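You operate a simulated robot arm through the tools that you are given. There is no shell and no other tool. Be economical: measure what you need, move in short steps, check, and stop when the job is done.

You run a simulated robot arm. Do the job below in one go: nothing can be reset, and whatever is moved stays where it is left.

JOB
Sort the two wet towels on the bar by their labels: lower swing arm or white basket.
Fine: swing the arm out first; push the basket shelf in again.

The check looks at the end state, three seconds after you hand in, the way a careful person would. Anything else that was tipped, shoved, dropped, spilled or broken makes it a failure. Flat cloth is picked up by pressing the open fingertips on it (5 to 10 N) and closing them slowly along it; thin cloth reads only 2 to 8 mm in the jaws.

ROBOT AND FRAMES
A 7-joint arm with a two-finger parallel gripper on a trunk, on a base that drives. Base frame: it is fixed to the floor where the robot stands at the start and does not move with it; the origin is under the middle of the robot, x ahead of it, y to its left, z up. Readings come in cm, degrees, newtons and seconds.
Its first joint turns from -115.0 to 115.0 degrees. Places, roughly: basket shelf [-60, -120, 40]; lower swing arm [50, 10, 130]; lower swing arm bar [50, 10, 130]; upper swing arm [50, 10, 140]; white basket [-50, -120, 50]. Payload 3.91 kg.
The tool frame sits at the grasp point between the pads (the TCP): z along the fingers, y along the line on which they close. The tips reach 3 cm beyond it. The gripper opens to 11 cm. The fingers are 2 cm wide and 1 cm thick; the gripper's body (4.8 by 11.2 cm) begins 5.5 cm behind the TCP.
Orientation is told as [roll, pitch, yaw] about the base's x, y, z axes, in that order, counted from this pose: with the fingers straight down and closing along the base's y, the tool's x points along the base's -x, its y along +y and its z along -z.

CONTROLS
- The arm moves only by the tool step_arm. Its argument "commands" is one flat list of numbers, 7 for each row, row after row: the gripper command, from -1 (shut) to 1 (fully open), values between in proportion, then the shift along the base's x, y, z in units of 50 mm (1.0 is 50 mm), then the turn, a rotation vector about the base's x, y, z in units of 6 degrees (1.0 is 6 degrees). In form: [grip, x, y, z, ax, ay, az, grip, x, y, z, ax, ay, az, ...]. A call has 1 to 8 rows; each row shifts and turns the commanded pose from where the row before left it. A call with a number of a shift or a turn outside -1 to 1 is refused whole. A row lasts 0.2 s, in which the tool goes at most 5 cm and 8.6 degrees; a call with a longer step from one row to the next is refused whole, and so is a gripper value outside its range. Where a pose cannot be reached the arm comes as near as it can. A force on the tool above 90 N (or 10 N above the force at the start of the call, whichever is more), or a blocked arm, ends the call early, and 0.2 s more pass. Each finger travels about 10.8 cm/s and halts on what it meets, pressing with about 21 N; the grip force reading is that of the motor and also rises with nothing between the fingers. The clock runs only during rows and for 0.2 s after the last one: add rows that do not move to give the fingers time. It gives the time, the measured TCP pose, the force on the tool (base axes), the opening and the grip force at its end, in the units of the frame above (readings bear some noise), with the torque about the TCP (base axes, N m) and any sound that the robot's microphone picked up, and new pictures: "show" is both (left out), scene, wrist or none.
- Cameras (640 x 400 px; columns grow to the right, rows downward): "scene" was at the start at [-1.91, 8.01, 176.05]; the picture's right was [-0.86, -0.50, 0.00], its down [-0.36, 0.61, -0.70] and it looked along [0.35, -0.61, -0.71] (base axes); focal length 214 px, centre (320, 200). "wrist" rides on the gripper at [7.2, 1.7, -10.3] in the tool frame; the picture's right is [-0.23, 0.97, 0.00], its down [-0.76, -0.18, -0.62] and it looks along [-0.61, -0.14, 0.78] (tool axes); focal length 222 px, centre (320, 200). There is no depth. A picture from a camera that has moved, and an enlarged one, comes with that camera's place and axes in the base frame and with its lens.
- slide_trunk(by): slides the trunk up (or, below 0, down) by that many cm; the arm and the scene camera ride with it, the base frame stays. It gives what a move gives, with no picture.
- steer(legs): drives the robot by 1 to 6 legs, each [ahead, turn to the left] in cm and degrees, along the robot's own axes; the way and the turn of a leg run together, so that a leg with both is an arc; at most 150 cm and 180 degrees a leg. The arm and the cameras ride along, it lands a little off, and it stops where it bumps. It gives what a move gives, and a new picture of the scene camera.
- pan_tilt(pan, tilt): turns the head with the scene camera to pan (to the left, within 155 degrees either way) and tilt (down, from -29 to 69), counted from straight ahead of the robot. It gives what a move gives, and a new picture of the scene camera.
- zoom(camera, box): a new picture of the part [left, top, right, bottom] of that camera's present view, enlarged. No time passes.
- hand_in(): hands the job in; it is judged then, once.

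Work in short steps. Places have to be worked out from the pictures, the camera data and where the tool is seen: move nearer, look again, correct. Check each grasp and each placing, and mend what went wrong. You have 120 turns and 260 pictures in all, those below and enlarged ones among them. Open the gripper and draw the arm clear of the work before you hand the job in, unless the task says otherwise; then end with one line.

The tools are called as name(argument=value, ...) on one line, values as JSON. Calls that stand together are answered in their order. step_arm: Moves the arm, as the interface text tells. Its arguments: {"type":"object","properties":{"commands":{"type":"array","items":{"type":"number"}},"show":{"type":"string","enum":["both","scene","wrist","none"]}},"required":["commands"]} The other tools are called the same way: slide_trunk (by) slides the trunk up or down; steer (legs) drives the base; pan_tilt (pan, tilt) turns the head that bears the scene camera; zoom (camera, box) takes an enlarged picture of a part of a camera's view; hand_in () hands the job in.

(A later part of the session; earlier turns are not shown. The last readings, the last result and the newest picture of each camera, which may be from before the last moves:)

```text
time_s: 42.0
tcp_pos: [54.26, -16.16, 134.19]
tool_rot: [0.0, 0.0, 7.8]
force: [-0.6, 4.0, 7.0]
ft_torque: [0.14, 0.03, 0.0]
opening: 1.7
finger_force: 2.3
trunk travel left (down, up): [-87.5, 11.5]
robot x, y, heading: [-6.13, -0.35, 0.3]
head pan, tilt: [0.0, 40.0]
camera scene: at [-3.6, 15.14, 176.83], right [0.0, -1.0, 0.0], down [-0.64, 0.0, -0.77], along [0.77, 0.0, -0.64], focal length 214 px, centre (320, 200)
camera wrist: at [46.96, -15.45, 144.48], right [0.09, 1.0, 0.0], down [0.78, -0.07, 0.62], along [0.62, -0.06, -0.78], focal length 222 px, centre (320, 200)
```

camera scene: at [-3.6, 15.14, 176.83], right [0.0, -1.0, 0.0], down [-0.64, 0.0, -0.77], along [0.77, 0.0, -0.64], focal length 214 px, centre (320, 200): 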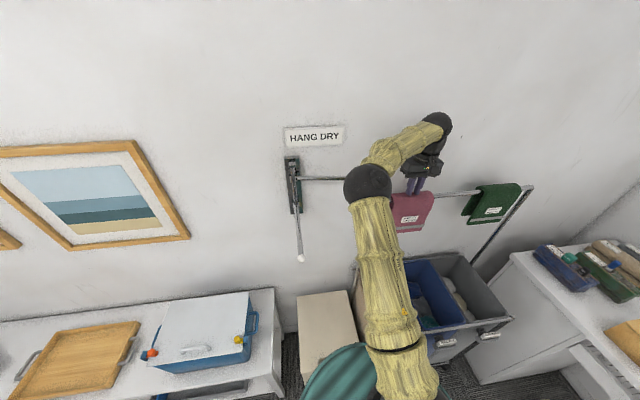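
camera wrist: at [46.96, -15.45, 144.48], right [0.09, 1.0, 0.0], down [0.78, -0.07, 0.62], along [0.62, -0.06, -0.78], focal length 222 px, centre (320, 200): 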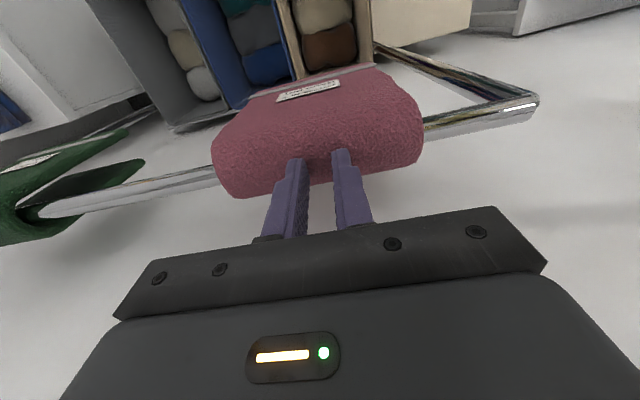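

Force holds at about 8 N with finger force rising. I continue closing slowly.

step_arm(commands=[-0.76, 0, 0, 0, 0, 0, 0, -0.8, 0, 0, 0, 0, 0, 0, -0.84, 0, 0, 0, 0, 0, 0, -0.88, 0, 0, 0, 0, 0, 0, -0.92, 0, 0, 0, 0, 0, 0, -0.96, 0, 0, 0, 0, 0, 0, -1, 0, 0, 0, 0, 0, 0, -1, 0, 0, 0, 0, 0, 0], show="wrist")

zoom(camera="wrist", box=[200, 50, 440, 220])

```text
time_s: 43.8
tcp_pos: [54.33, -16.36, 134.13]
tool_rot: [-0.1, -0.1, 7.7]
force: [0.0, 2.2, 7.1]
ft_torque: [0.07, -0.03, -0.03]
opening: 0.0
finger_force: 20.9
trunk travel left (down, up): [-87.5, 11.5]
robot x, y, heading: [-6.23, 0.12, 0.3]
head pan, tilt: [0.0, 40.0]
camera wrist: at [46.97, -15.49, 144.48], right [0.09, 1.0, 0.0], down [0.78, -0.07, 0.62], along [0.62, -0.06, -0.78], focal length 222 px, centre (320, 200)
```

wrist: 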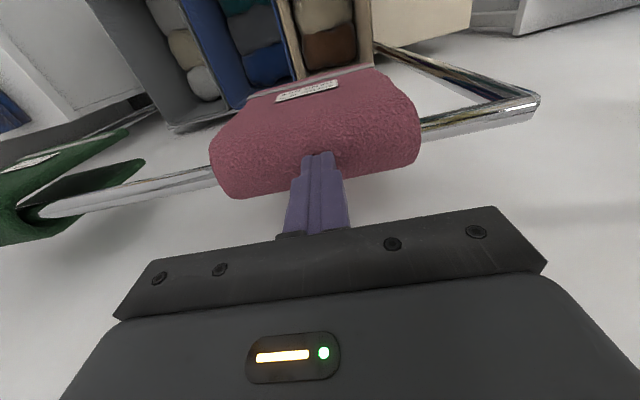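

```text
2.35 times, centred on (320, 135) of wrist
camera zoom: at [46.97, -15.49, 144.48], right [0.09, 1.0, 0.0], down [0.78, -0.07, 0.62], along [0.62, -0.06, -0.78], focal length 523 px, centre (320, 353)
```

zoom: 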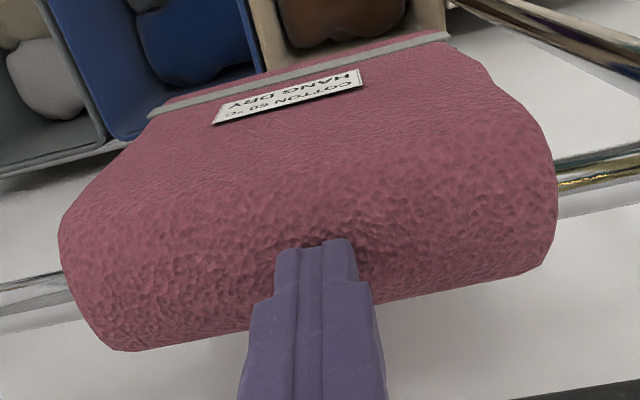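

Nothing was gathered on the rounded bar. I'll instead straddle the fold across the bar (closing along x) and squeeze it up off the bar: lift, open, turn −90°.

step_arm(commands=[-1, 0, 0, 0.6, 0, 0, 0, -1, 0, 0, 0.6, 0, 0, -1, -0.2, 0, 0, 0, 0, 0, -1, -0.2, 0, 0, 0, 0, 0, -1, -0.2, 0, 0, 0, 0, 0, -1, -0.2, 0, 0, 0, 0, 0, -1, -0.2, 0, 0, 0, 0, 0, -1, -0.2, 0, 0, 0, 0, 0, -1], show="none")

step_arm(commands=[-0.2, 0, 0, 0, 0, 0, -1, -0.2, 0, 0, 0, 0, 0, -1, -0.2, 0, 0, 0, 0, 0, -1, -0.2, 0, 0, 0, 0, 0, -1, -0.2, 0, 0, 0, 0, 0, -1, -0.2, 0, 0, 0, 0, 0, -1, -0.2, 0, 0, 0, 0, 0, -1, -0.2, 0, 0, 0, 0, 0, -1])

```text
time_s: 45.6
tcp_pos: [54.46, -16.17, 140.13]
tool_rot: [0.0, 0.1, -34.2]
force: [0.0, -0.3, 0.4]
ft_torque: [-0.02, -0.03, 0.0]
opening: 4.41
finger_force: 0.0
trunk travel left (down, up): [-87.5, 11.5]
robot x, y, heading: [-6.09, 0.03, 0.2]
head pan, tilt: [0.0, 40.0]
```

```text
time_s: 47.4
tcp_pos: [40.03, -19.29, 134.44]
tool_rot: [0.1, -0.1, -82.2]
force: [-0.6, 0.6, -0.2]
ft_torque: [-0.02, 0.01, 0.03]
opening: 4.39
finger_force: 0.1
out of reach, approached as far as the arm can: row 3, 4, 5, 6, 7, 8
trunk travel left (down, up): [-87.5, 11.5]
robot x, y, heading: [-6.13, -0.01, 0.3]
head pan, tilt: [0.0, 40.0]
camera scene: at [-3.52, 14.99, 176.84], right [0.0, -1.0, 0.0], down [-0.64, 0.0, -0.77], along [0.77, 0.0, -0.64], focal length 214 px, centre (320, 200)
camera wrist: at [40.74, -11.87, 144.8], right [1.0, -0.09, 0.0], down [-0.07, -0.78, 0.62], along [-0.06, -0.62, -0.78], focal length 222 px, centre (320, 200)
```

scene: 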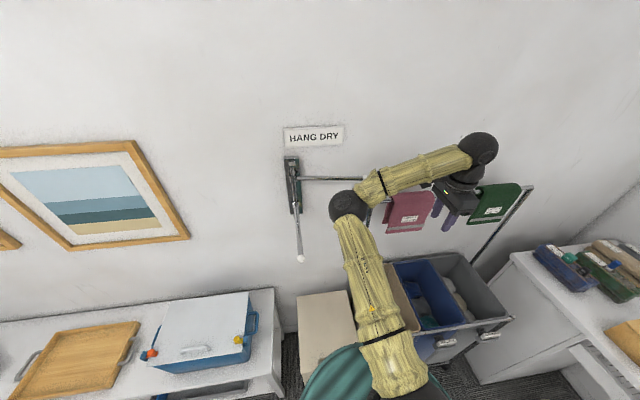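
wrist: 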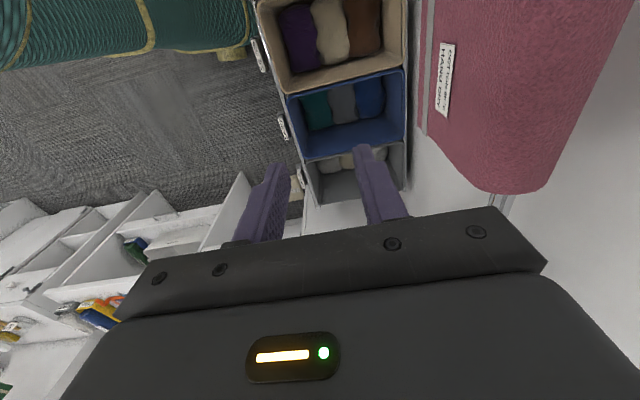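

The arm drifted out of line while turning. I raise it and check whether it can come back over the bar with this yaw.

step_arm(commands=[-0.2, 0, 0, 0.6, 0, 0, 0, -0.2, 0, 0, 0.6, 0, 0, 0, -0.2, 0, 0, 0.6, 0, 0, 0, -0.2, 0, 0, 0.6, 0, 0, 0], show="none")

step_arm(commands=[-0.2, 0.5, 0, 0, 0, 0, 0, -0.2, 0.5, 0, 0, 0, 0, 0, -0.2, 0.5, 0, 0, 0, 0, 0], show="scene")

```text
time_s: 48.4
tcp_pos: [35.6, -20.22, 144.22]
tool_rot: [0.1, -0.2, -82.1]
force: [-0.5, -0.3, -0.6]
ft_torque: [-0.01, 0.0, -0.05]
opening: 4.39
finger_force: 0.1
out of reach, approached as far as the arm can: row 1, 2, 3, 4
trunk travel left (down, up): [-87.5, 11.5]
robot x, y, heading: [-6.39, 0.05, -0.2]
head pan, tilt: [0.0, 40.0]
```

```text
time_s: 49.2
tcp_pos: [37.42, -21.16, 141.88]
tool_rot: [0.0, -0.1, -82.1]
force: [-0.5, 0.0, -0.2]
ft_torque: [0.0, 0.0, 0.01]
opening: 4.39
finger_force: 0.0
out of reach, approached as far as the arm can: row 1, 2, 3
trunk travel left (down, up): [-87.5, 11.5]
robot x, y, heading: [-5.96, -0.16, 0.1]
head pan, tilt: [0.0, 40.0]
camera scene: at [-3.46, 15.0, 176.84], right [0.0, -1.0, 0.0], down [-0.64, 0.0, -0.77], along [0.77, 0.0, -0.64], focal length 214 px, centre (320, 200)
```

scene: 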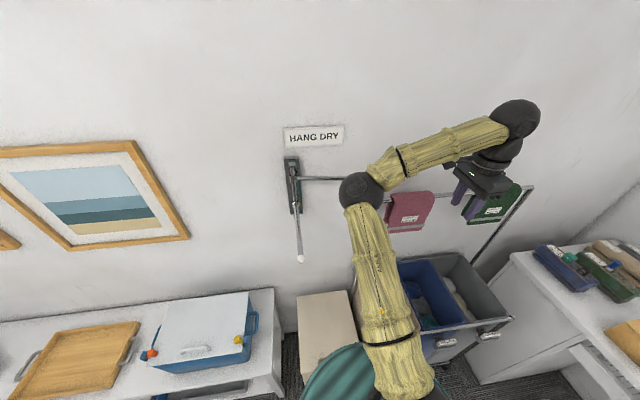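

The tool is near the limit of its envelope at this height. I'll raise the trunk 10 cm and try again.

slide_trunk(by=10)

step_arm(commands=[-0.2, 0, 0.5, -0.4, 0, 0, 0, -0.2, 0.5, 0.3, -0.4, 0, 0, 0, -0.2, 0.5, 0, -0.4, 0, 0, 0, -0.2, 0.5, 0, 0, 0, 0, 0], show="scene")

```text
time_s: 50.5
tcp_pos: [37.31, -21.09, 151.84]
tool_rot: [0.0, -0.2, -82.1]
force: [-0.7, 0.2, -0.3]
ft_torque: [0.01, -0.02, 0.0]
opening: 4.38
finger_force: 0.1
trunk travel left (down, up): [-97.5, 1.5]
robot x, y, heading: [-5.9, -0.08, 0.1]
head pan, tilt: [0.0, 40.0]
```

```text
time_s: 51.5
tcp_pos: [40.04, -18.16, 144.44]
tool_rot: [0.1, -0.1, -81.9]
force: [0.3, -0.3, 0.3]
ft_torque: [-0.01, -0.01, -0.01]
opening: 4.42
finger_force: 0.1
out of reach, approached as far as the arm can: row 2, 3, 4
trunk travel left (down, up): [-97.5, 1.5]
robot x, y, heading: [-5.75, -0.21, 0.3]
head pan, tilt: [0.0, 40.0]
camera scene: at [-3.5, 14.99, 186.84], right [0.0, -1.0, 0.0], down [-0.64, 0.0, -0.77], along [0.77, 0.0, -0.64], focal length 214 px, centre (320, 200)
```

scene: 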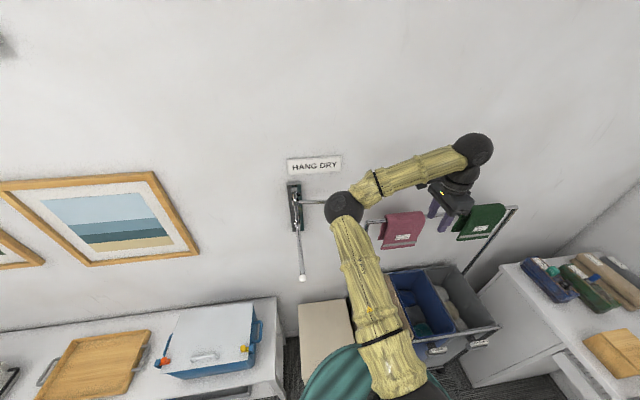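

Yaw −82 hits a joint limit here. I'll try the opposite yaw (+98), which gives the same closing line.

step_arm(commands=[-0.2, 0, 0, 0.4, 0, 0, 1, -0.2, 0, 0, 0.4, 0, 0, 1, -0.2, 0, 0, 0, 0, 0, 1, -0.2, 0, 0, 0, 0, 0, 1, -0.2, 0, 0, 0, 0, 0, 1, -0.2, 0, 0, 0, 0, 0, 1, -0.2, 0, 0, 0, 0, 0, 1, -0.2, 0, 0, 0, 0, 0, 1], show="none")

step_arm(commands=[-0.2, 0, 0, 0, 0, 0, 1, -0.2, 0, 0, 0, 0, 0, 1, -0.2, 0, 0, 0, 0, 0, 1, -0.2, 0, 0, 0, 0, 0, 1, -0.2, 0, 0, 0, 0, 0, 1, -0.2, 0, 0, 0, 0, 0, 1, -0.2, 0, 0, 0, 0, 0, 1, -0.2, 0, 0, 0, 0, 0, 1], show="none")

step_arm(commands=[-0.2, 0, 0, 0, 0, 0, 1, -0.2, 0, 0, 0, 0, 0, 1, -0.2, 0, 0, 0, 0, 0, 1, -0.2, 0, 0, 0, 0, 0, 1, -0.2, 0, 0, 0, 0, 0, 1, -0.2, 0, 0, 0, 0, 0, 1, -0.2, 0, 0, 0, 0, 0, 1, -0.2, 0, 0, 0, 0, 0, 1], show="none")

step_arm(commands=[-0.2, 0, 0, 0, 0, 0, 1, -0.2, 0, 0, 0, 0, 0, 1, -0.2, 0, 0, 0, 0, 0, 1, -0.2, 0, 0, 0, 0, 0, 1, -0.2, 0, 0, 0, 0, 0, 1, -0.2, 0, 0, 0, 0, 0, 1], show="scene")

```text
time_s: 53.4
tcp_pos: [39.94, -18.23, 148.57]
tool_rot: [0.0, -0.2, -33.9]
force: [-0.7, 0.3, -0.1]
ft_torque: [0.02, 0.01, 0.02]
opening: 4.41
finger_force: 0.0
trunk travel left (down, up): [-97.5, 1.5]
robot x, y, heading: [-6.11, -0.03, -0.1]
head pan, tilt: [0.0, 40.0]
```

```text
time_s: 55.1
tcp_pos: [39.95, -18.15, 148.43]
tool_rot: [0.0, -0.1, 14.0]
force: [0.0, -0.5, 0.3]
ft_torque: [0.0, 0.02, 0.0]
opening: 4.38
finger_force: 0.0
trunk travel left (down, up): [-97.5, 1.5]
robot x, y, heading: [-6.49, -0.12, 0.3]
head pan, tilt: [0.0, 40.0]
```

```text
time_s: 57.0
tcp_pos: [39.88, -18.17, 148.44]
tool_rot: [0.0, -0.1, 61.9]
force: [0.1, 0.1, -0.1]
ft_torque: [0.03, 0.01, 0.03]
opening: 4.43
finger_force: 0.1
trunk travel left (down, up): [-97.5, 1.5]
robot x, y, heading: [-5.99, -0.41, 0.4]
head pan, tilt: [0.0, 40.0]
```

```text
time_s: 58.4
tcp_pos: [40.08, -18.2, 148.46]
tool_rot: [-0.1, -0.1, 98.0]
force: [-0.1, 0.7, 0.6]
ft_torque: [0.02, 0.04, 0.02]
opening: 4.39
finger_force: 0.1
trunk travel left (down, up): [-97.5, 1.5]
robot x, y, heading: [-6.03, 0.16, 0.1]
head pan, tilt: [0.0, 40.0]
camera scene: at [-3.52, 15.01, 186.84], right [0.0, -1.0, 0.0], down [-0.64, 0.0, -0.77], along [0.77, 0.0, -0.64], focal length 214 px, centre (320, 200)
```

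scene: 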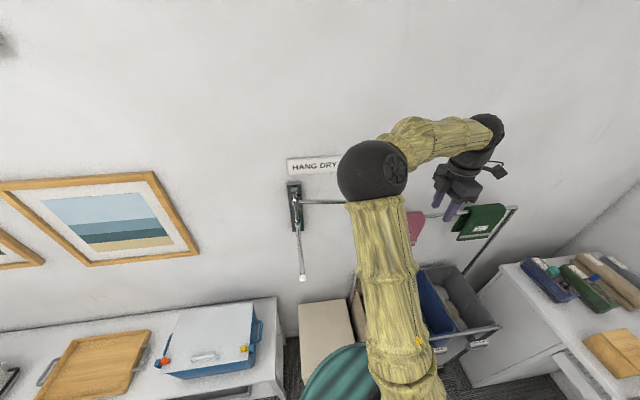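

Yaw +98 works without reach trouble. Now I move over the pink towel's centre, staying high, with the jaws wide enough to straddle.

step_arm(commands=[0.0, 0.6, 0.1, 0, 0, 0, 0, 0.0, 0.6, 0.1, 0, 0, 0, 0, 0.0, 0.6, 0.1, 0, 0, 0, 0, 0.0, 0.6, 0.1, 0, 0, 0, 0, 0, 0.5, 0, 0, 0, 0, 0, 0, 0, 0, 0, 0, 0, 0])

```text
time_s: 59.8
tcp_pos: [54.44, -16.26, 148.36]
tool_rot: [0.2, 0.0, 97.9]
force: [-0.1, 0.0, -0.1]
ft_torque: [-0.03, 0.0, -0.01]
opening: 5.51
finger_force: 0.1
trunk travel left (down, up): [-97.5, 1.5]
robot x, y, heading: [-5.76, -0.06, -0.1]
head pan, tilt: [0.0, 40.0]
camera scene: at [-3.58, 15.09, 186.83], right [0.0, -1.0, 0.0], down [-0.64, 0.0, -0.77], along [0.77, 0.0, -0.64], focal length 214 px, centre (320, 200)
camera wrist: at [53.78, -23.65, 158.68], right [-1.0, 0.09, 0.0], down [0.07, 0.78, 0.62], along [0.06, 0.62, -0.78], focal length 222 px, centre (320, 200)
```

scene: 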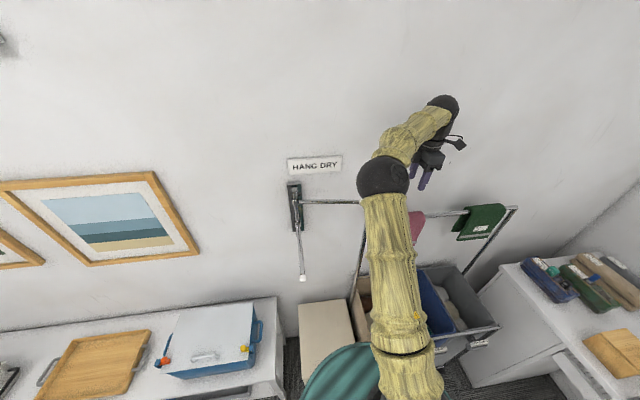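
wrist: 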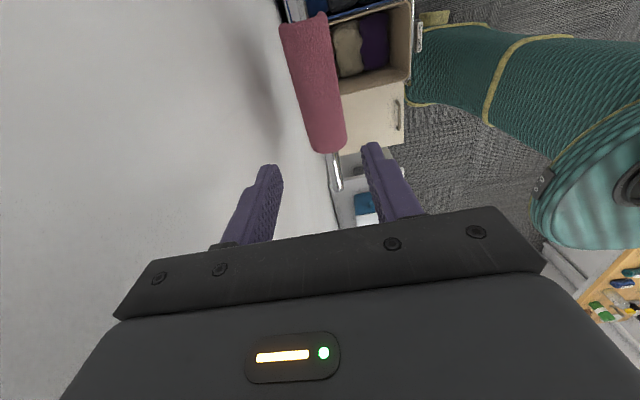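

The fingers straddle the fold, well centred. I descend until the tips are just below the bar top (TCP z≈131.8).

step_arm(commands=[0.2, 0, 0, -0.6, 0, 0, 0, 0.2, 0, 0, -0.6, 0, 0, 0, 0.2, 0, 0, -0.6, 0, 0, 0, 0.2, 0, 0, -0.6, 0, 0, 0, 0.2, 0, 0, 0, 0, 0, 0], show="wrist")

step_arm(commands=[0.2, 0, 0, -0.3, 0, 0, 0, 0.2, 0, 0, -0.3, 0, 0, 0, 0.2, 0, 0, -0.3, 0, 0, 0, 0.2, 0, 0, 0, 0, 0, 0])

```text
time_s: 61.0
tcp_pos: [54.42, -16.22, 136.35]
tool_rot: [0.0, -0.1, 98.0]
force: [-0.6, -0.8, 0.2]
ft_torque: [-0.05, -0.02, 0.0]
opening: 6.59
finger_force: 0.1
trunk travel left (down, up): [-97.5, 1.5]
robot x, y, heading: [-6.05, 0.14, 0.3]
head pan, tilt: [0.0, 40.0]
camera wrist: at [53.75, -23.61, 146.67], right [-1.0, 0.09, 0.0], down [0.07, 0.78, 0.62], along [0.06, 0.62, -0.78], focal length 222 px, centre (320, 200)
```

wrist: 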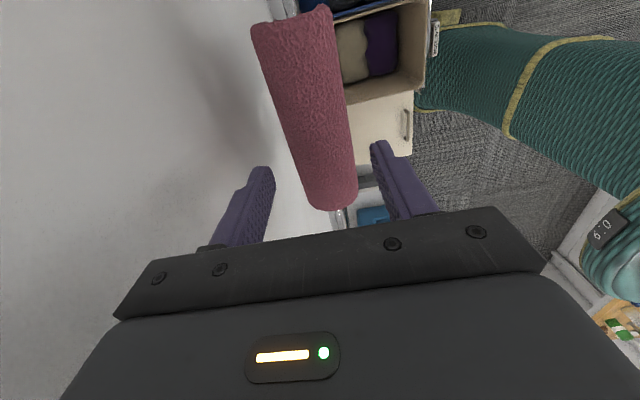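

```text
time_s: 62.0
tcp_pos: [54.46, -16.12, 131.98]
tool_rot: [0.0, -0.1, 98.0]
force: [0.7, -0.7, 0.5]
ft_torque: [0.04, 0.0, 0.01]
opening: 6.59
finger_force: 0.1
trunk travel left (down, up): [-97.5, 1.5]
robot x, y, heading: [-5.75, 0.22, 0.1]
head pan, tilt: [0.0, 40.0]
camera scene: at [-3.52, 15.03, 186.83], right [0.0, -1.0, 0.0], down [-0.64, 0.0, -0.77], along [0.77, 0.0, -0.64], focal length 214 px, centre (320, 200)
camera wrist: at [53.83, -23.58, 142.17], right [-1.0, 0.09, 0.0], down [0.07, 0.78, 0.62], along [0.06, 0.62, -0.78], focal length 222 px, centre (320, 200)
```

scene: 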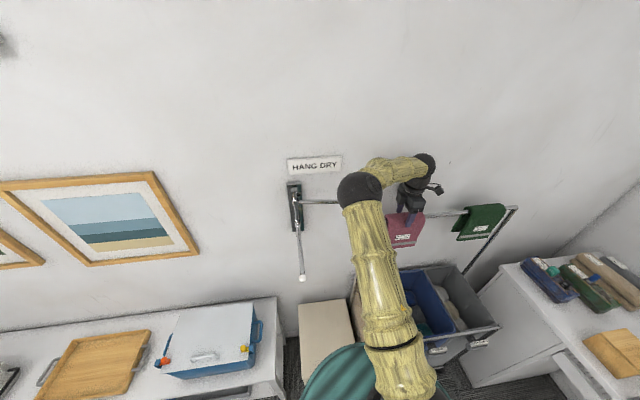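
wrist: 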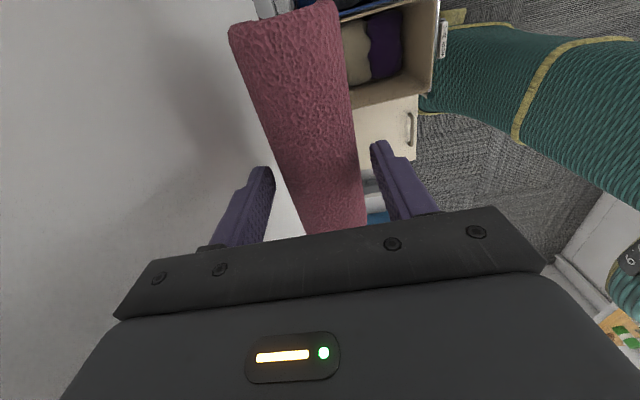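

Tips now straddle at about the bar's centre height. I close gently and read.

step_arm(commands=[0.0, 0, 0, 0, 0, 0, 0, -0.15, 0, 0, 0, 0, 0, 0, -0.3, 0, 0, 0, 0, 0, 0, -0.4, 0, 0, 0, 0, 0, 0, -0.5, 0, 0, 0, 0, 0, 0, -0.6, 0, 0, 0, 0, 0, 0, -0.7, 0, 0, 0, 0, 0, 0], show="wrist")

```text
time_s: 63.5
tcp_pos: [54.4, -16.06, 131.98]
tool_rot: [0.0, -0.1, 97.8]
force: [0.1, 0.0, -0.1]
ft_torque: [-0.02, 0.04, 0.01]
opening: 5.39
finger_force: 21.2
trunk travel left (down, up): [-97.5, 1.5]
robot x, y, heading: [-6.29, 0.35, 0.1]
head pan, tilt: [0.0, 40.0]
camera wrist: at [53.87, -23.58, 142.16], right [-1.0, 0.09, 0.0], down [0.07, 0.78, 0.62], along [0.06, 0.62, -0.78], focal length 222 px, centre (320, 200)
```

wrist: 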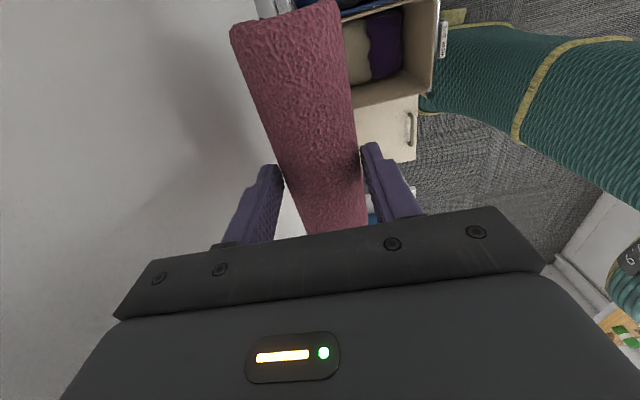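

It holds firmly at 5.4 cm opening — the towel behaves as a stiff thick saddle. I command a full grip and lift 1 cm to test.

step_arm(commands=[-1, 0, 0, 0, 0, 0, 0, -1, 0, 0, 0.05, 0, 0, 0, -1, 0, 0, 0.05, 0, 0, 0, -1, 0, 0, 0.1, 0, 0, 0])

```text
time_s: 64.5
tcp_pos: [54.46, -16.22, 133.0]
tool_rot: [0.1, 0.0, 97.9]
force: [0.2, 0.3, -2.2]
ft_torque: [0.03, -0.03, 0.01]
opening: 5.36
finger_force: 20.9
trunk travel left (down, up): [-97.5, 1.5]
robot x, y, heading: [-6.18, 0.04, 0.1]
head pan, tilt: [0.0, 40.0]
camera scene: at [-3.48, 15.02, 186.83], right [0.0, -1.0, 0.0], down [-0.64, 0.0, -0.77], along [0.77, 0.0, -0.64], focal length 214 px, centre (320, 200)
camera wrist: at [53.87, -23.6, 143.23], right [-1.0, 0.09, 0.0], down [0.07, 0.78, 0.62], along [0.06, 0.62, -0.78], focal length 222 px, centre (320, 200)
```

scene: 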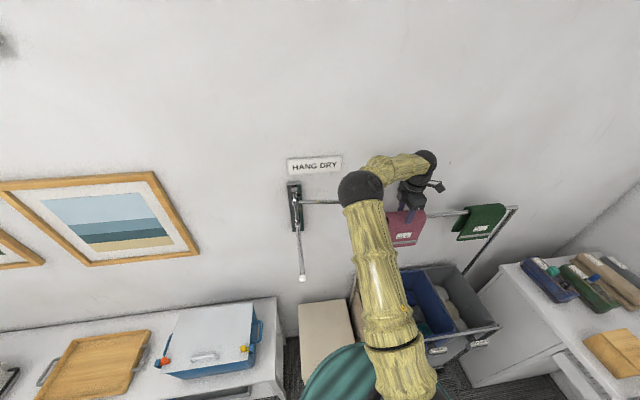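
wrist: 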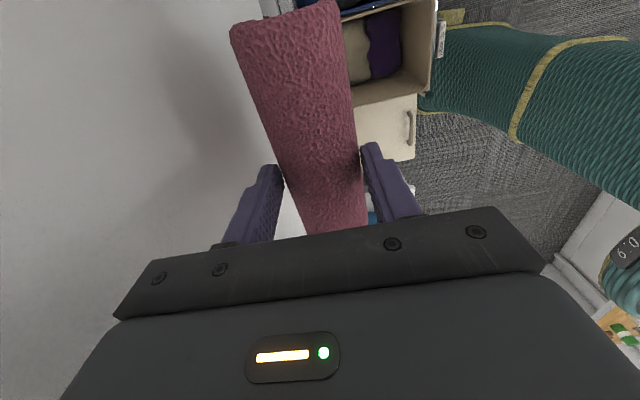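

The towel follows (−2 N, its weight). I lift it 20 cm clear of the bar.

step_arm(commands=[-1, 0, 0, 0.5, 0, 0, 0, -1, 0, 0, 0.5, 0, 0, 0, -1, 0, 0, 0.5, 0, 0, 0, -1, 0, 0, 0.5, 0, 0, 0, -1, 0, 0, 0.5, 0, 0, 0, -1, 0, 0, 0.5, 0, 0, 0, -1, 0, 0, 0.5, 0, 0, 0, -1, 0, 0, 0.4, 0, 0, 0])

```text
time_s: 66.3
tcp_pos: [54.55, -16.23, 152.5]
tool_rot: [0.0, -0.1, 97.8]
force: [0.4, 0.4, -2.8]
ft_torque: [0.04, -0.03, -0.01]
opening: 5.39
finger_force: 20.7
trunk travel left (down, up): [-97.5, 1.5]
robot x, y, heading: [-5.87, 0.05, -0.0]
head pan, tilt: [0.0, 40.0]
camera scene: at [-3.49, 14.98, 186.84], right [0.0, -1.0, 0.0], down [-0.64, 0.0, -0.77], along [0.77, 0.0, -0.64], focal length 214 px, centre (320, 200)
camera wrist: at [53.81, -23.69, 162.73], right [-1.0, 0.09, 0.0], down [0.07, 0.78, 0.62], along [0.06, 0.62, -0.78], focal length 222 px, centre (320, 200)
```

scene: 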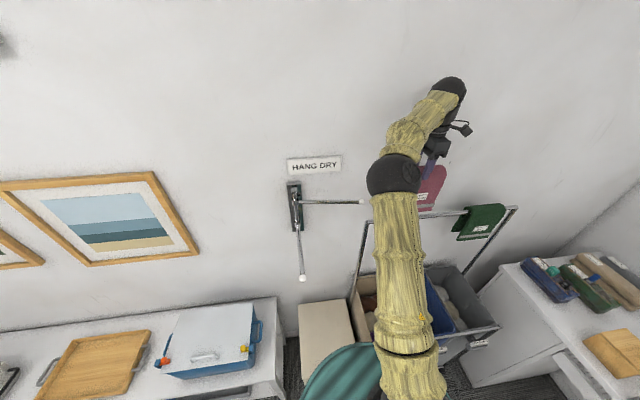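
wrist: 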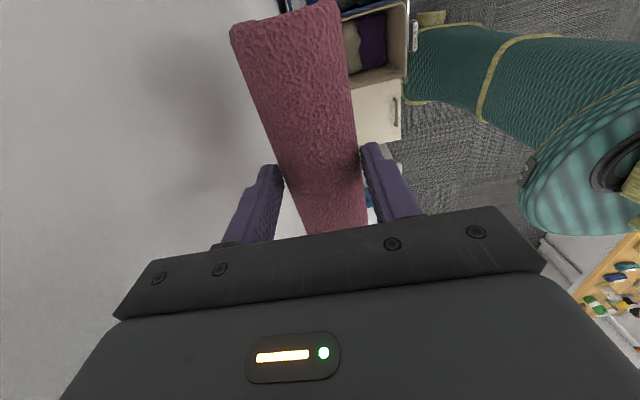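

The towel hangs rigidly. I pull back from the wall and rotate it ~−89° so its fold lies along the swung-out rod (≈8.7° direction).

step_arm(commands=[-1, -0.5, 0, 0.1, 0, 0, 0, -1, -0.5, 0, 0.1, 0, 0, 0, -1, -0.5, 0, 0, 0, 0, -0.85, -1, -0.5, 0, 0, 0, 0, -1, -1, -0.5, 0, 0, 0, 0, -1, -1, 0, 0, 0, 0, 0, -1, -1, 0, 0, 0, 0, 0, -1, -1, 0, 0, 0, 0, 0, -1], show="none")

step_arm(commands=[-1, 0, 0.3, 0, 0, 0, -1, -1, 0, 0.3, 0, 0, 0, -1, -1, 0, 0.3, 0, 0, 0, -1, -1, 0, 0.3, 0, 0, 0, -1, -1, 0, 0.3, 0, 0, 0, -1, -1, 0, 0.3, 0, 0, 0, -1, -1, 0, 0.3, 0, 0, 0, -1, -1, 0, 0.3, 0, 0, 0, -1])

```text
time_s: 68.2
tcp_pos: [41.97, -16.3, 153.31]
tool_rot: [0.0, -0.1, 62.7]
force: [0.3, 0.3, 0.2]
ft_torque: [0.02, 0.01, -0.03]
opening: 0.01
finger_force: 21.1
trunk travel left (down, up): [-97.5, 1.5]
robot x, y, heading: [-6.17, 0.18, 0.3]
head pan, tilt: [0.0, 40.0]
```

```text
time_s: 70.0
tcp_pos: [41.87, -4.19, 153.42]
tool_rot: [0.0, -0.1, 14.7]
force: [-0.3, -0.1, -0.1]
ft_torque: [-0.02, 0.01, 0.03]
opening: 0.0
finger_force: 20.6
trunk travel left (down, up): [-97.5, 1.5]
robot x, y, heading: [-5.74, 0.19, -0.3]
head pan, tilt: [0.0, 40.0]
camera scene: at [-3.49, 15.14, 186.82], right [0.0, -1.0, 0.0], down [-0.64, 0.0, -0.77], along [0.77, 0.0, -0.64], focal length 214 px, centre (320, 200)
camera wrist: at [34.53, -4.27, 163.75], right [-0.03, 1.0, 0.0], down [0.78, 0.02, 0.62], along [0.62, 0.02, -0.78], focal length 222 px, centre (320, 200)
```

scene: 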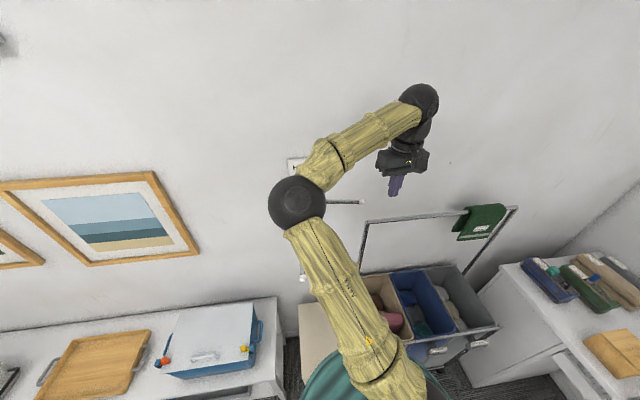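
wrist: 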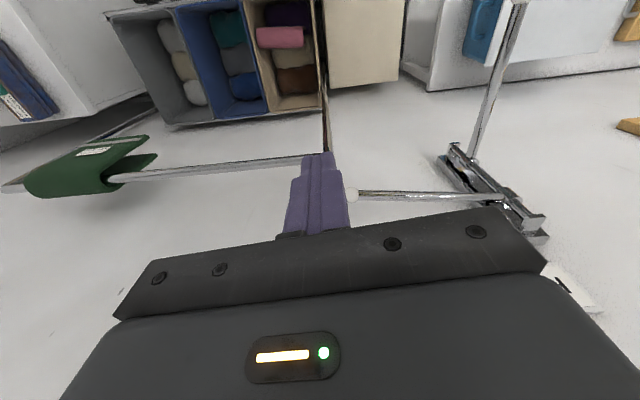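

The pink towel slipped out and fell into the tan bin. I look closely at where it lies.

zoom(camera="wrist", box=[230, 0, 350, 75])

zoom(camera="scene", box=[350, 255, 470, 355])

```text
5.33 times, centred on (290, 38) of wrist
camera zoom: at [34.53, -4.27, 163.75], right [-0.03, 1.0, 0.0], down [0.78, 0.02, 0.62], along [0.62, 0.02, -0.78], focal length 1185 px, centre (480, 1067)
```

zoom: 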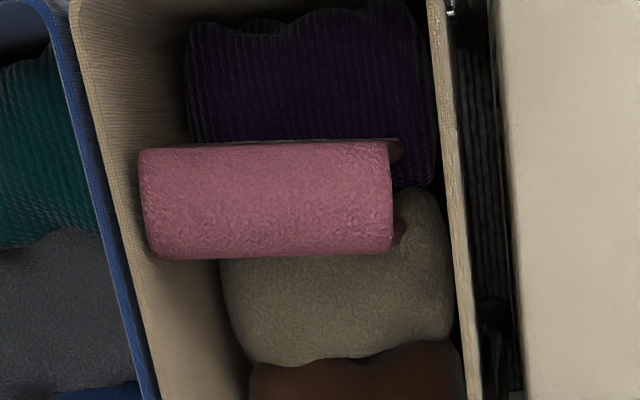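

```text
4.00 times, centred on (410, 305) of scene
camera zoom: at [-3.49, 15.14, 186.82], right [0.0, -1.0, 0.0], down [-0.64, 0.0, -0.77], along [0.77, 0.0, -0.64], focal length 858 px, centre (-40, -220)
```

zoom: 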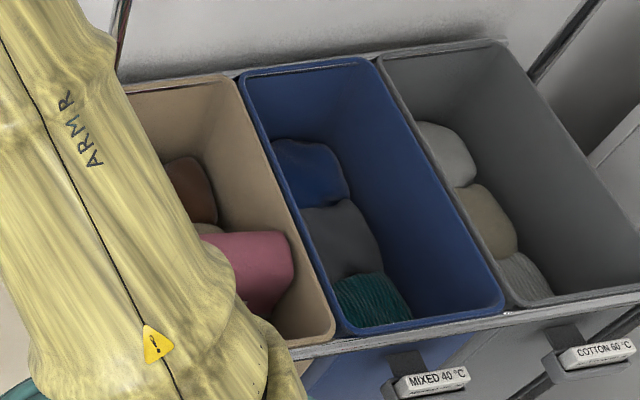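

It landed upright in the tan bin, fold along y at about (38, -15.4), top z≈84.5 — graspable the same way. I return to yaw ~93 above it with the jaws open.

step_arm(commands=[0.2, 0, -0.3, 0, 0, 0, 1, 0.2, 0, -0.3, 0, 0, 0, 1, 0.2, 0, -0.3, 0, 0, 0, 1, 0.2, 0, -0.3, 0, 0, 0, 1, 0.2, -0.2, -0.3, 0, 0, 0, 1, 0.2, -0.2, -0.3, 0, 0, 0, 1, 0.2, -0.2, -0.3, 0, 0, 0, 1, 0.2, -0.2, -0.14, 0, 0, 0, 1], show="none")

step_arm(commands=[0.2, 0, 0, 0, 0, 0, 1, 0.2, 0, 0, 0, 0, 0, 1, 0.2, 0, 0, 0, 0, 0, 1, 0.2, 0, 0, 0, 0, 0, 1, 0.2, 0, 0, 0, 0, 0, 1])

```text
time_s: 71.8
tcp_pos: [37.7, -15.42, 153.5]
tool_rot: [-0.1, -0.1, 62.9]
force: [0.6, 0.5, 0.5]
ft_torque: [0.0, -0.01, -0.01]
opening: 6.59
finger_force: 0.1
trunk travel left (down, up): [-97.5, 1.5]
robot x, y, heading: [-5.86, -0.26, 0.1]
head pan, tilt: [0.0, 40.0]
```

```text
time_s: 73.0
tcp_pos: [37.96, -15.41, 153.43]
tool_rot: [0.2, 0.0, 92.8]
force: [0.2, -0.7, -0.5]
ft_torque: [0.02, 0.01, -0.02]
opening: 6.61
finger_force: 0.0
trunk travel left (down, up): [-97.5, 1.5]
robot x, y, heading: [-6.27, -0.07, 0.4]
head pan, tilt: [0.0, 40.0]
camera scene: at [-3.51, 15.02, 186.83], right [0.0, -1.0, 0.0], down [-0.64, 0.0, -0.77], along [0.77, 0.0, -0.64], focal length 214 px, centre (320, 200)
camera wrist: at [36.69, -22.74, 163.73], right [-0.98, 0.18, 0.0], down [0.14, 0.77, 0.62], along [0.11, 0.61, -0.78], focal length 222 px, centre (320, 200)
```

scene: 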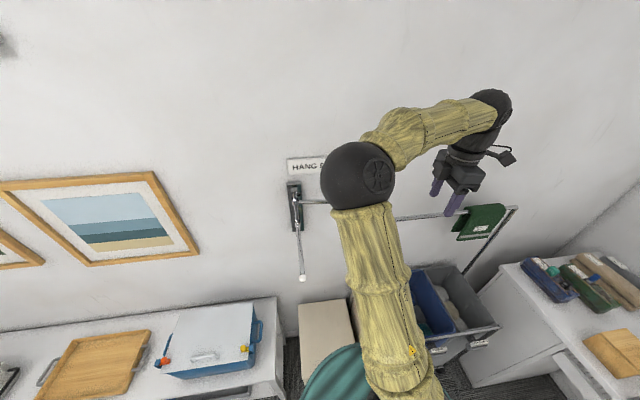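
wrist: 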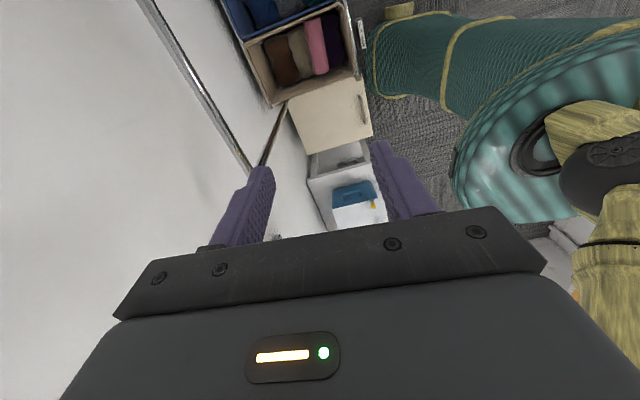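

Before lowering the trunk I back up 12 cm, so the elbow keeps clear of the swung-out rod, then extend the arm again.

steer(legs=[[-12, 0]])

slide_trunk(by=-20)

step_arm(commands=[0.2, 0.6, 0, 0, 0, 0, 0, 0.2, 0.6, 0, 0, 0, 0, 0, 0.2, 0.6, 0, 0, 0, 0, 0, 0.2, 0.6, 0, 0, 0, 0, 0, 0.2, 0, 0, 0, 0, 0, 0])

```text
time_s: 74.2
tcp_pos: [26.01, -15.38, 153.5]
tool_rot: [0.0, -0.1, 92.9]
force: [-0.5, 0.0, 0.2]
ft_torque: [-0.02, -0.01, 0.01]
opening: 6.59
finger_force: 0.1
trunk travel left (down, up): [-97.5, 1.5]
robot x, y, heading: [-18.03, -0.03, -0.2]
head pan, tilt: [0.0, 40.0]
camera scene: at [-15.45, 15.01, 186.83], right [0.0, -1.0, 0.0], down [-0.64, 0.0, -0.77], along [0.77, 0.0, -0.64], focal length 214 px, centre (320, 200)
```

scene: 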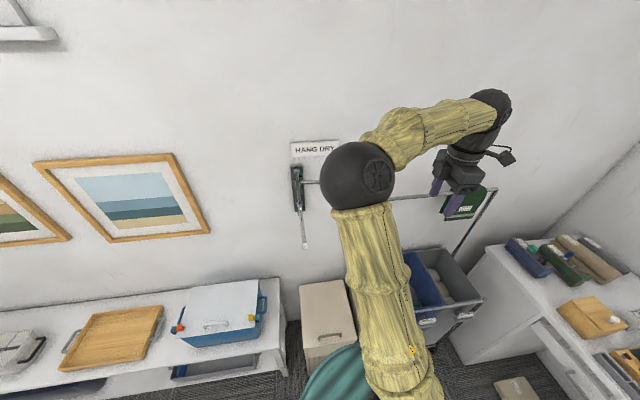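

```text
time_s: 76.3
tcp_pos: [26.01, -15.48, 133.48]
tool_rot: [0.0, -0.2, 92.8]
force: [0.6, 0.1, 0.2]
ft_torque: [-0.03, 0.0, 0.0]
opening: 6.61
finger_force: 0.0
trunk travel left (down, up): [-77.5, 21.5]
robot x, y, heading: [-17.95, 0.0, -0.1]
head pan, tilt: [0.0, 40.0]
```

```text
time_s: 77.5
tcp_pos: [37.98, -15.35, 133.48]
tool_rot: [0.0, -0.2, 92.8]
force: [-0.3, 0.2, 0.1]
ft_torque: [0.02, -0.02, -0.01]
opening: 6.58
finger_force: 0.0
trunk travel left (down, up): [-77.5, 21.5]
robot x, y, heading: [-18.21, 0.13, 0.1]
head pan, tilt: [0.0, 40.0]
camera scene: at [-15.45, 15.04, 166.83], right [0.0, -1.0, 0.0], down [-0.64, 0.0, -0.77], along [0.77, 0.0, -0.64], focal length 214 px, centre (320, 200)
camera wrist: at [36.71, -22.68, 143.82], right [-0.98, 0.18, 0.0], down [0.14, 0.77, 0.62], along [0.11, 0.61, -0.78], focal length 222 px, centre (320, 200)
```

scene: 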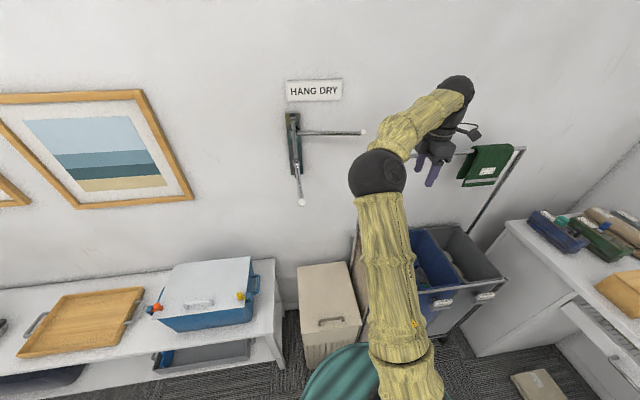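
wrist: 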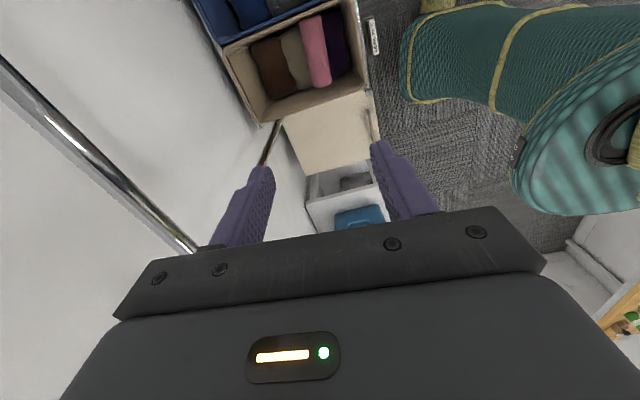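

Clear on all sides. I lower the trunk another 25 cm and look into the bin.

slide_trunk(by=-25)

step_arm(commands=[0.2, 0, 0, 0, 0, 0, 0])

```text
time_s: 80.1
tcp_pos: [38.03, -15.5, 108.55]
tool_rot: [0.0, -0.1, 92.9]
force: [-0.2, -0.4, -0.9]
ft_torque: [0.01, 0.01, -0.01]
opening: 6.6
finger_force: 0.0
trunk travel left (down, up): [-52.5, 46.5]
robot x, y, heading: [-17.69, 0.22, 0.1]
head pan, tilt: [0.0, 40.0]
```

```text
time_s: 80.5
tcp_pos: [38.02, -15.42, 108.58]
tool_rot: [0.0, -0.1, 92.8]
force: [-0.4, -0.1, -0.5]
ft_torque: [-0.02, 0.01, -0.01]
opening: 6.61
finger_force: 0.1
trunk travel left (down, up): [-52.5, 46.5]
robot x, y, heading: [-18.06, -0.19, -0.1]
head pan, tilt: [0.0, 40.0]
camera scene: at [-15.39, 15.01, 141.84], right [0.0, -1.0, 0.0], down [-0.64, 0.0, -0.77], along [0.77, 0.0, -0.64], focal length 214 px, centre (320, 200)
camera wrist: at [36.73, -22.72, 118.81], right [-0.98, 0.18, 0.0], down [0.14, 0.77, 0.62], along [0.11, 0.61, -0.78], focal length 222 px, centre (320, 200)
```

scene: 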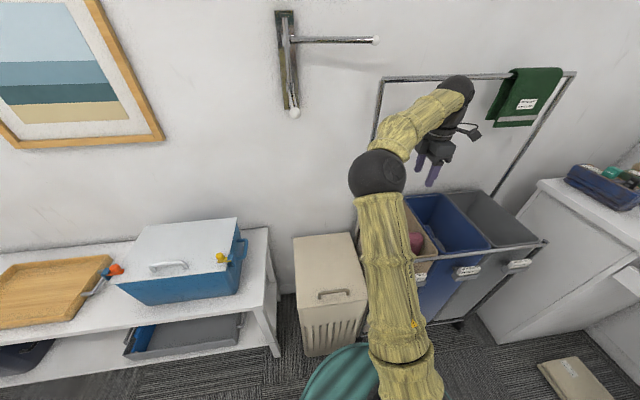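
wrist: 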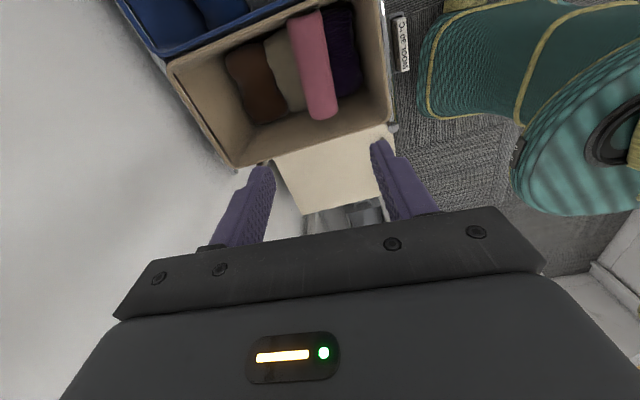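

Re-measuring suggests the towel top is nearer z≈79, centre (38.5,-16.5). I descend 12 cm and measure again.

step_arm(commands=[0.2, 0.1, -0.2, -0.6, 0, 0, 0, 0.2, 0, 0, -0.6, 0, 0, 0, 0.2, 0, 0, -0.6, 0, 0, 0, 0.2, 0, 0, -0.6, 0, 0, 0, 0.2, 0, 0, 0, 0, 0, 0])

```text
time_s: 81.7
tcp_pos: [38.65, -16.35, 96.43]
tool_rot: [0.0, 0.0, 92.8]
force: [0.0, 0.1, 0.2]
ft_torque: [-0.01, 0.0, -0.01]
opening: 6.6
finger_force: 0.1
trunk travel left (down, up): [-52.5, 46.5]
robot x, y, heading: [-18.01, 0.02, -0.1]
head pan, tilt: [0.0, 40.0]
camera scene: at [-15.38, 15.01, 141.83], right [0.0, -1.0, 0.0], down [-0.64, 0.0, -0.77], along [0.77, 0.0, -0.64], focal length 214 px, centre (320, 200)
camera wrist: at [37.25, -23.74, 106.76], right [-0.98, 0.18, 0.0], down [0.14, 0.77, 0.62], along [0.11, 0.61, -0.78], focal length 222 px, centre (320, 200)
```

scene: 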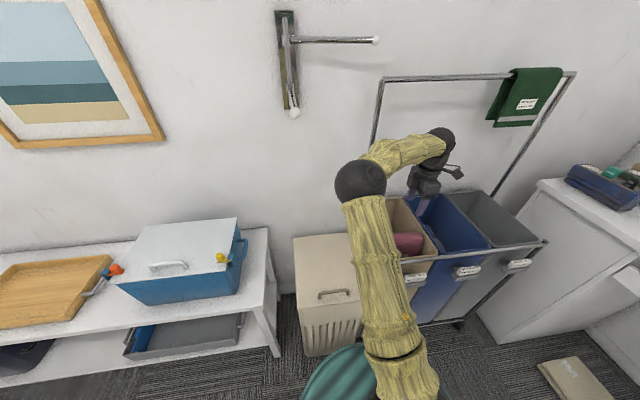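
wrist: 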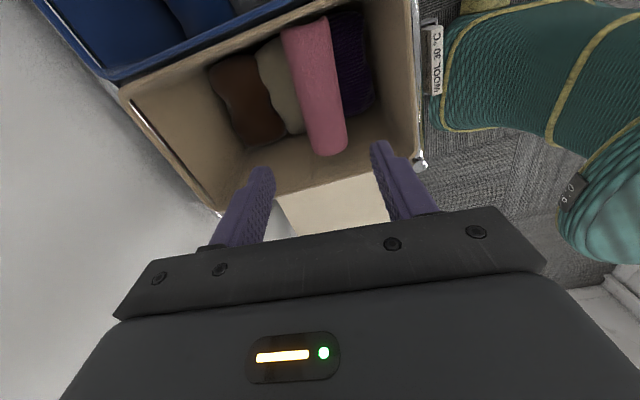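

The towel top is at z≈79.3, centre (38.4,-17.4), and the bin rim at ~80.5, so the gripper body stays above the rim. I descend to TCP z≈78 with jaws at 7.5 cm.

step_arm(commands=[0.36, -0.05, -0.2, -0.6, 0, 0, 0, 0.36, 0, 0, -0.6, 0, 0, 0, 0.36, 0, 0, -0.6, 0, 0, 0, 0.36, 0, 0, -0.5, 0, 0, 0, 0.36, 0, 0, -0.4, 0, 0, 0, 0.36, 0, 0, 0, 0, 0, 0], show="wrist")

```text
time_s: 83.1
tcp_pos: [38.2, -17.54, 83.02]
tool_rot: [0.1, -0.1, 92.8]
force: [-0.7, 0.3, 0.0]
ft_torque: [0.03, -0.01, -0.02]
opening: 7.5
finger_force: 0.1
trunk travel left (down, up): [-52.5, 46.5]
robot x, y, heading: [-17.94, 0.01, 0.0]
head pan, tilt: [0.0, 40.0]
camera wrist: at [36.93, -24.73, 93.28], right [-0.98, 0.18, 0.0], down [0.14, 0.77, 0.62], along [0.11, 0.61, -0.78], focal length 222 px, centre (320, 200)
```

wrist: 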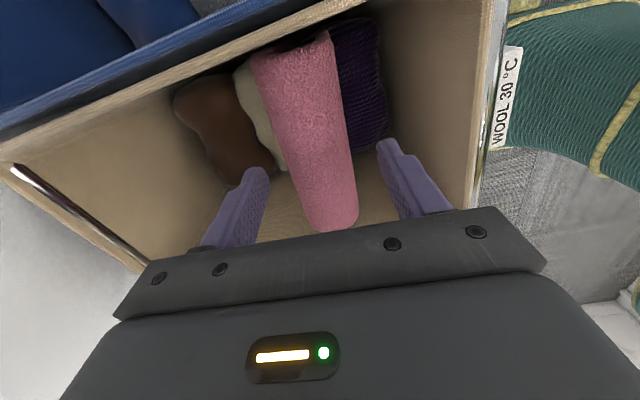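

Well centred. I lower the remaining 5 cm.

step_arm(commands=[0.36, 0, 0, -0.4, 0, 0, 0, 0.36, 0, 0, -0.3, 0, 0, 0, 0.36, 0, 0, -0.3, 0, 0, 0, 0.36, 0, 0, 0, 0, 0, 0], show="wrist")

```text
time_s: 84.1
tcp_pos: [38.23, -17.48, 77.96]
tool_rot: [0.1, -0.1, 92.7]
force: [-0.6, 0.0, 0.4]
ft_torque: [-0.03, -0.01, 0.0]
opening: 7.46
finger_force: 0.1
trunk travel left (down, up): [-52.5, 46.5]
robot x, y, heading: [-17.81, -0.28, -0.2]
head pan, tilt: [0.0, 40.0]
camera wrist: at [36.93, -24.69, 88.29], right [-0.98, 0.18, 0.0], down [0.14, 0.77, 0.62], along [0.11, 0.61, -0.78], focal length 222 px, centre (320, 200)
```

wrist: 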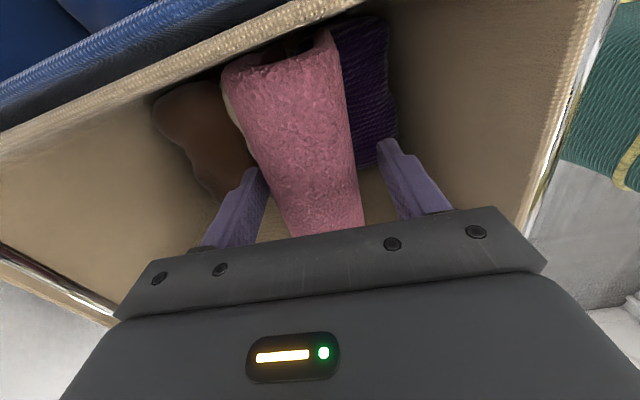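

Same depth as in the first grasp, which slipped. I go 1.5 cm deeper and close slowly.

step_arm(commands=[0.36, 0, 0, -0.15, 0, 0, 0, 0.36, 0, 0, -0.15, 0, 0, 0, 0.2, 0, 0, 0, 0, 0, 0, 0.0, 0, 0, 0, 0, 0, 0, -0.2, 0, 0, 0, 0, 0, 0, -0.5, 0, 0, 0, 0, 0, 0, -1, 0, 0, 0, 0, 0, 0, -1, 0, 0, 0, 0, 0, 0], show="wrist")

```text
time_s: 85.9
tcp_pos: [38.15, -17.24, 76.43]
tool_rot: [0.0, -0.1, 92.8]
force: [0.1, -1.0, 0.5]
ft_torque: [-0.02, 0.01, -0.01]
opening: 5.41
finger_force: 20.8
trunk travel left (down, up): [-52.5, 46.5]
robot x, y, heading: [-17.95, 0.23, 0.3]
head pan, tilt: [0.0, 40.0]
camera wrist: at [36.94, -24.68, 86.8], right [-0.98, 0.18, 0.0], down [0.14, 0.77, 0.62], along [0.11, 0.61, -0.78], focal length 222 px, centre (320, 200)
```

wrist: 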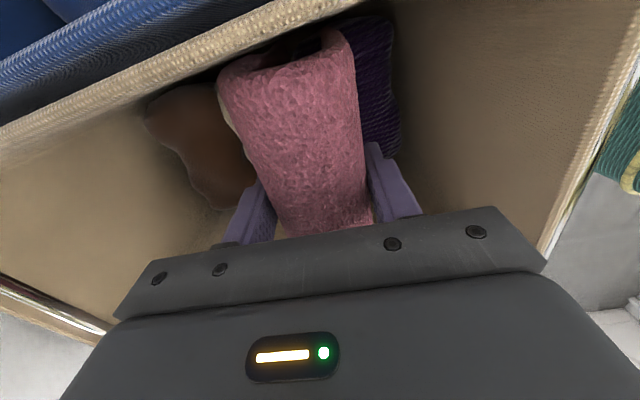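

Held at 5.4 cm. I lift slowly, straight up with a slight shift from the bin wall.

step_arm(commands=[-1, 0, 0.05, 0.1, 0, 0, 0, -1, 0, 0.05, 0.2, 0, 0, 0, -1, 0, 0.05, 0.25, 0, 0, 0, -1, 0, 0.05, 0.25, 0, 0, 0, -1, 0, 0, 0.25, 0, 0, 0, -1, 0, 0, 0.25, 0, 0, 0, -1, 0, 0, 0.25, 0, 0, 0, -1, 0, 0, 0.2, 0, 0, 0], show="wrist")

slide_trunk(by=15)

```text
time_s: 87.7
tcp_pos: [38.16, -16.42, 85.26]
tool_rot: [0.2, -0.1, 92.8]
force: [-0.7, 0.1, -2.4]
ft_torque: [-0.02, 0.0, 0.0]
opening: 5.36
finger_force: 20.8
trunk travel left (down, up): [-52.5, 46.5]
robot x, y, heading: [-17.76, -0.05, 0.2]
head pan, tilt: [0.0, 40.0]
camera wrist: at [37.0, -23.75, 95.52], right [-0.98, 0.18, 0.0], down [0.14, 0.77, 0.62], along [0.11, 0.61, -0.78], focal length 222 px, centre (320, 200)
```

wrist: 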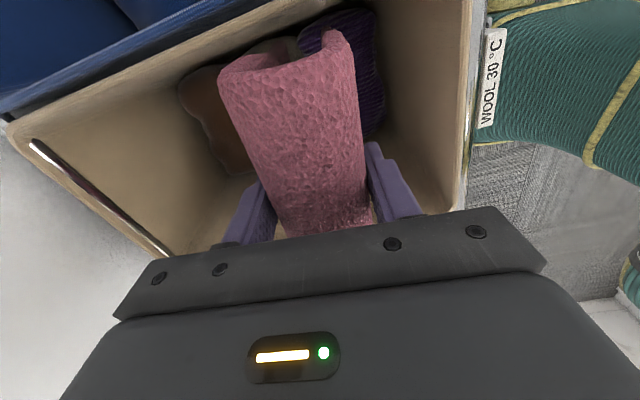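

```text
time_s: 89.5
tcp_pos: [38.21, -16.43, 100.21]
tool_rot: [0.0, -0.1, 92.8]
force: [-0.4, 0.1, -2.0]
ft_torque: [-0.04, -0.01, 0.02]
opening: 5.4
finger_force: 21.3
trunk travel left (down, up): [-67.5, 31.5]
robot x, y, heading: [-17.6, -0.05, -0.0]
head pan, tilt: [0.0, 40.0]
```

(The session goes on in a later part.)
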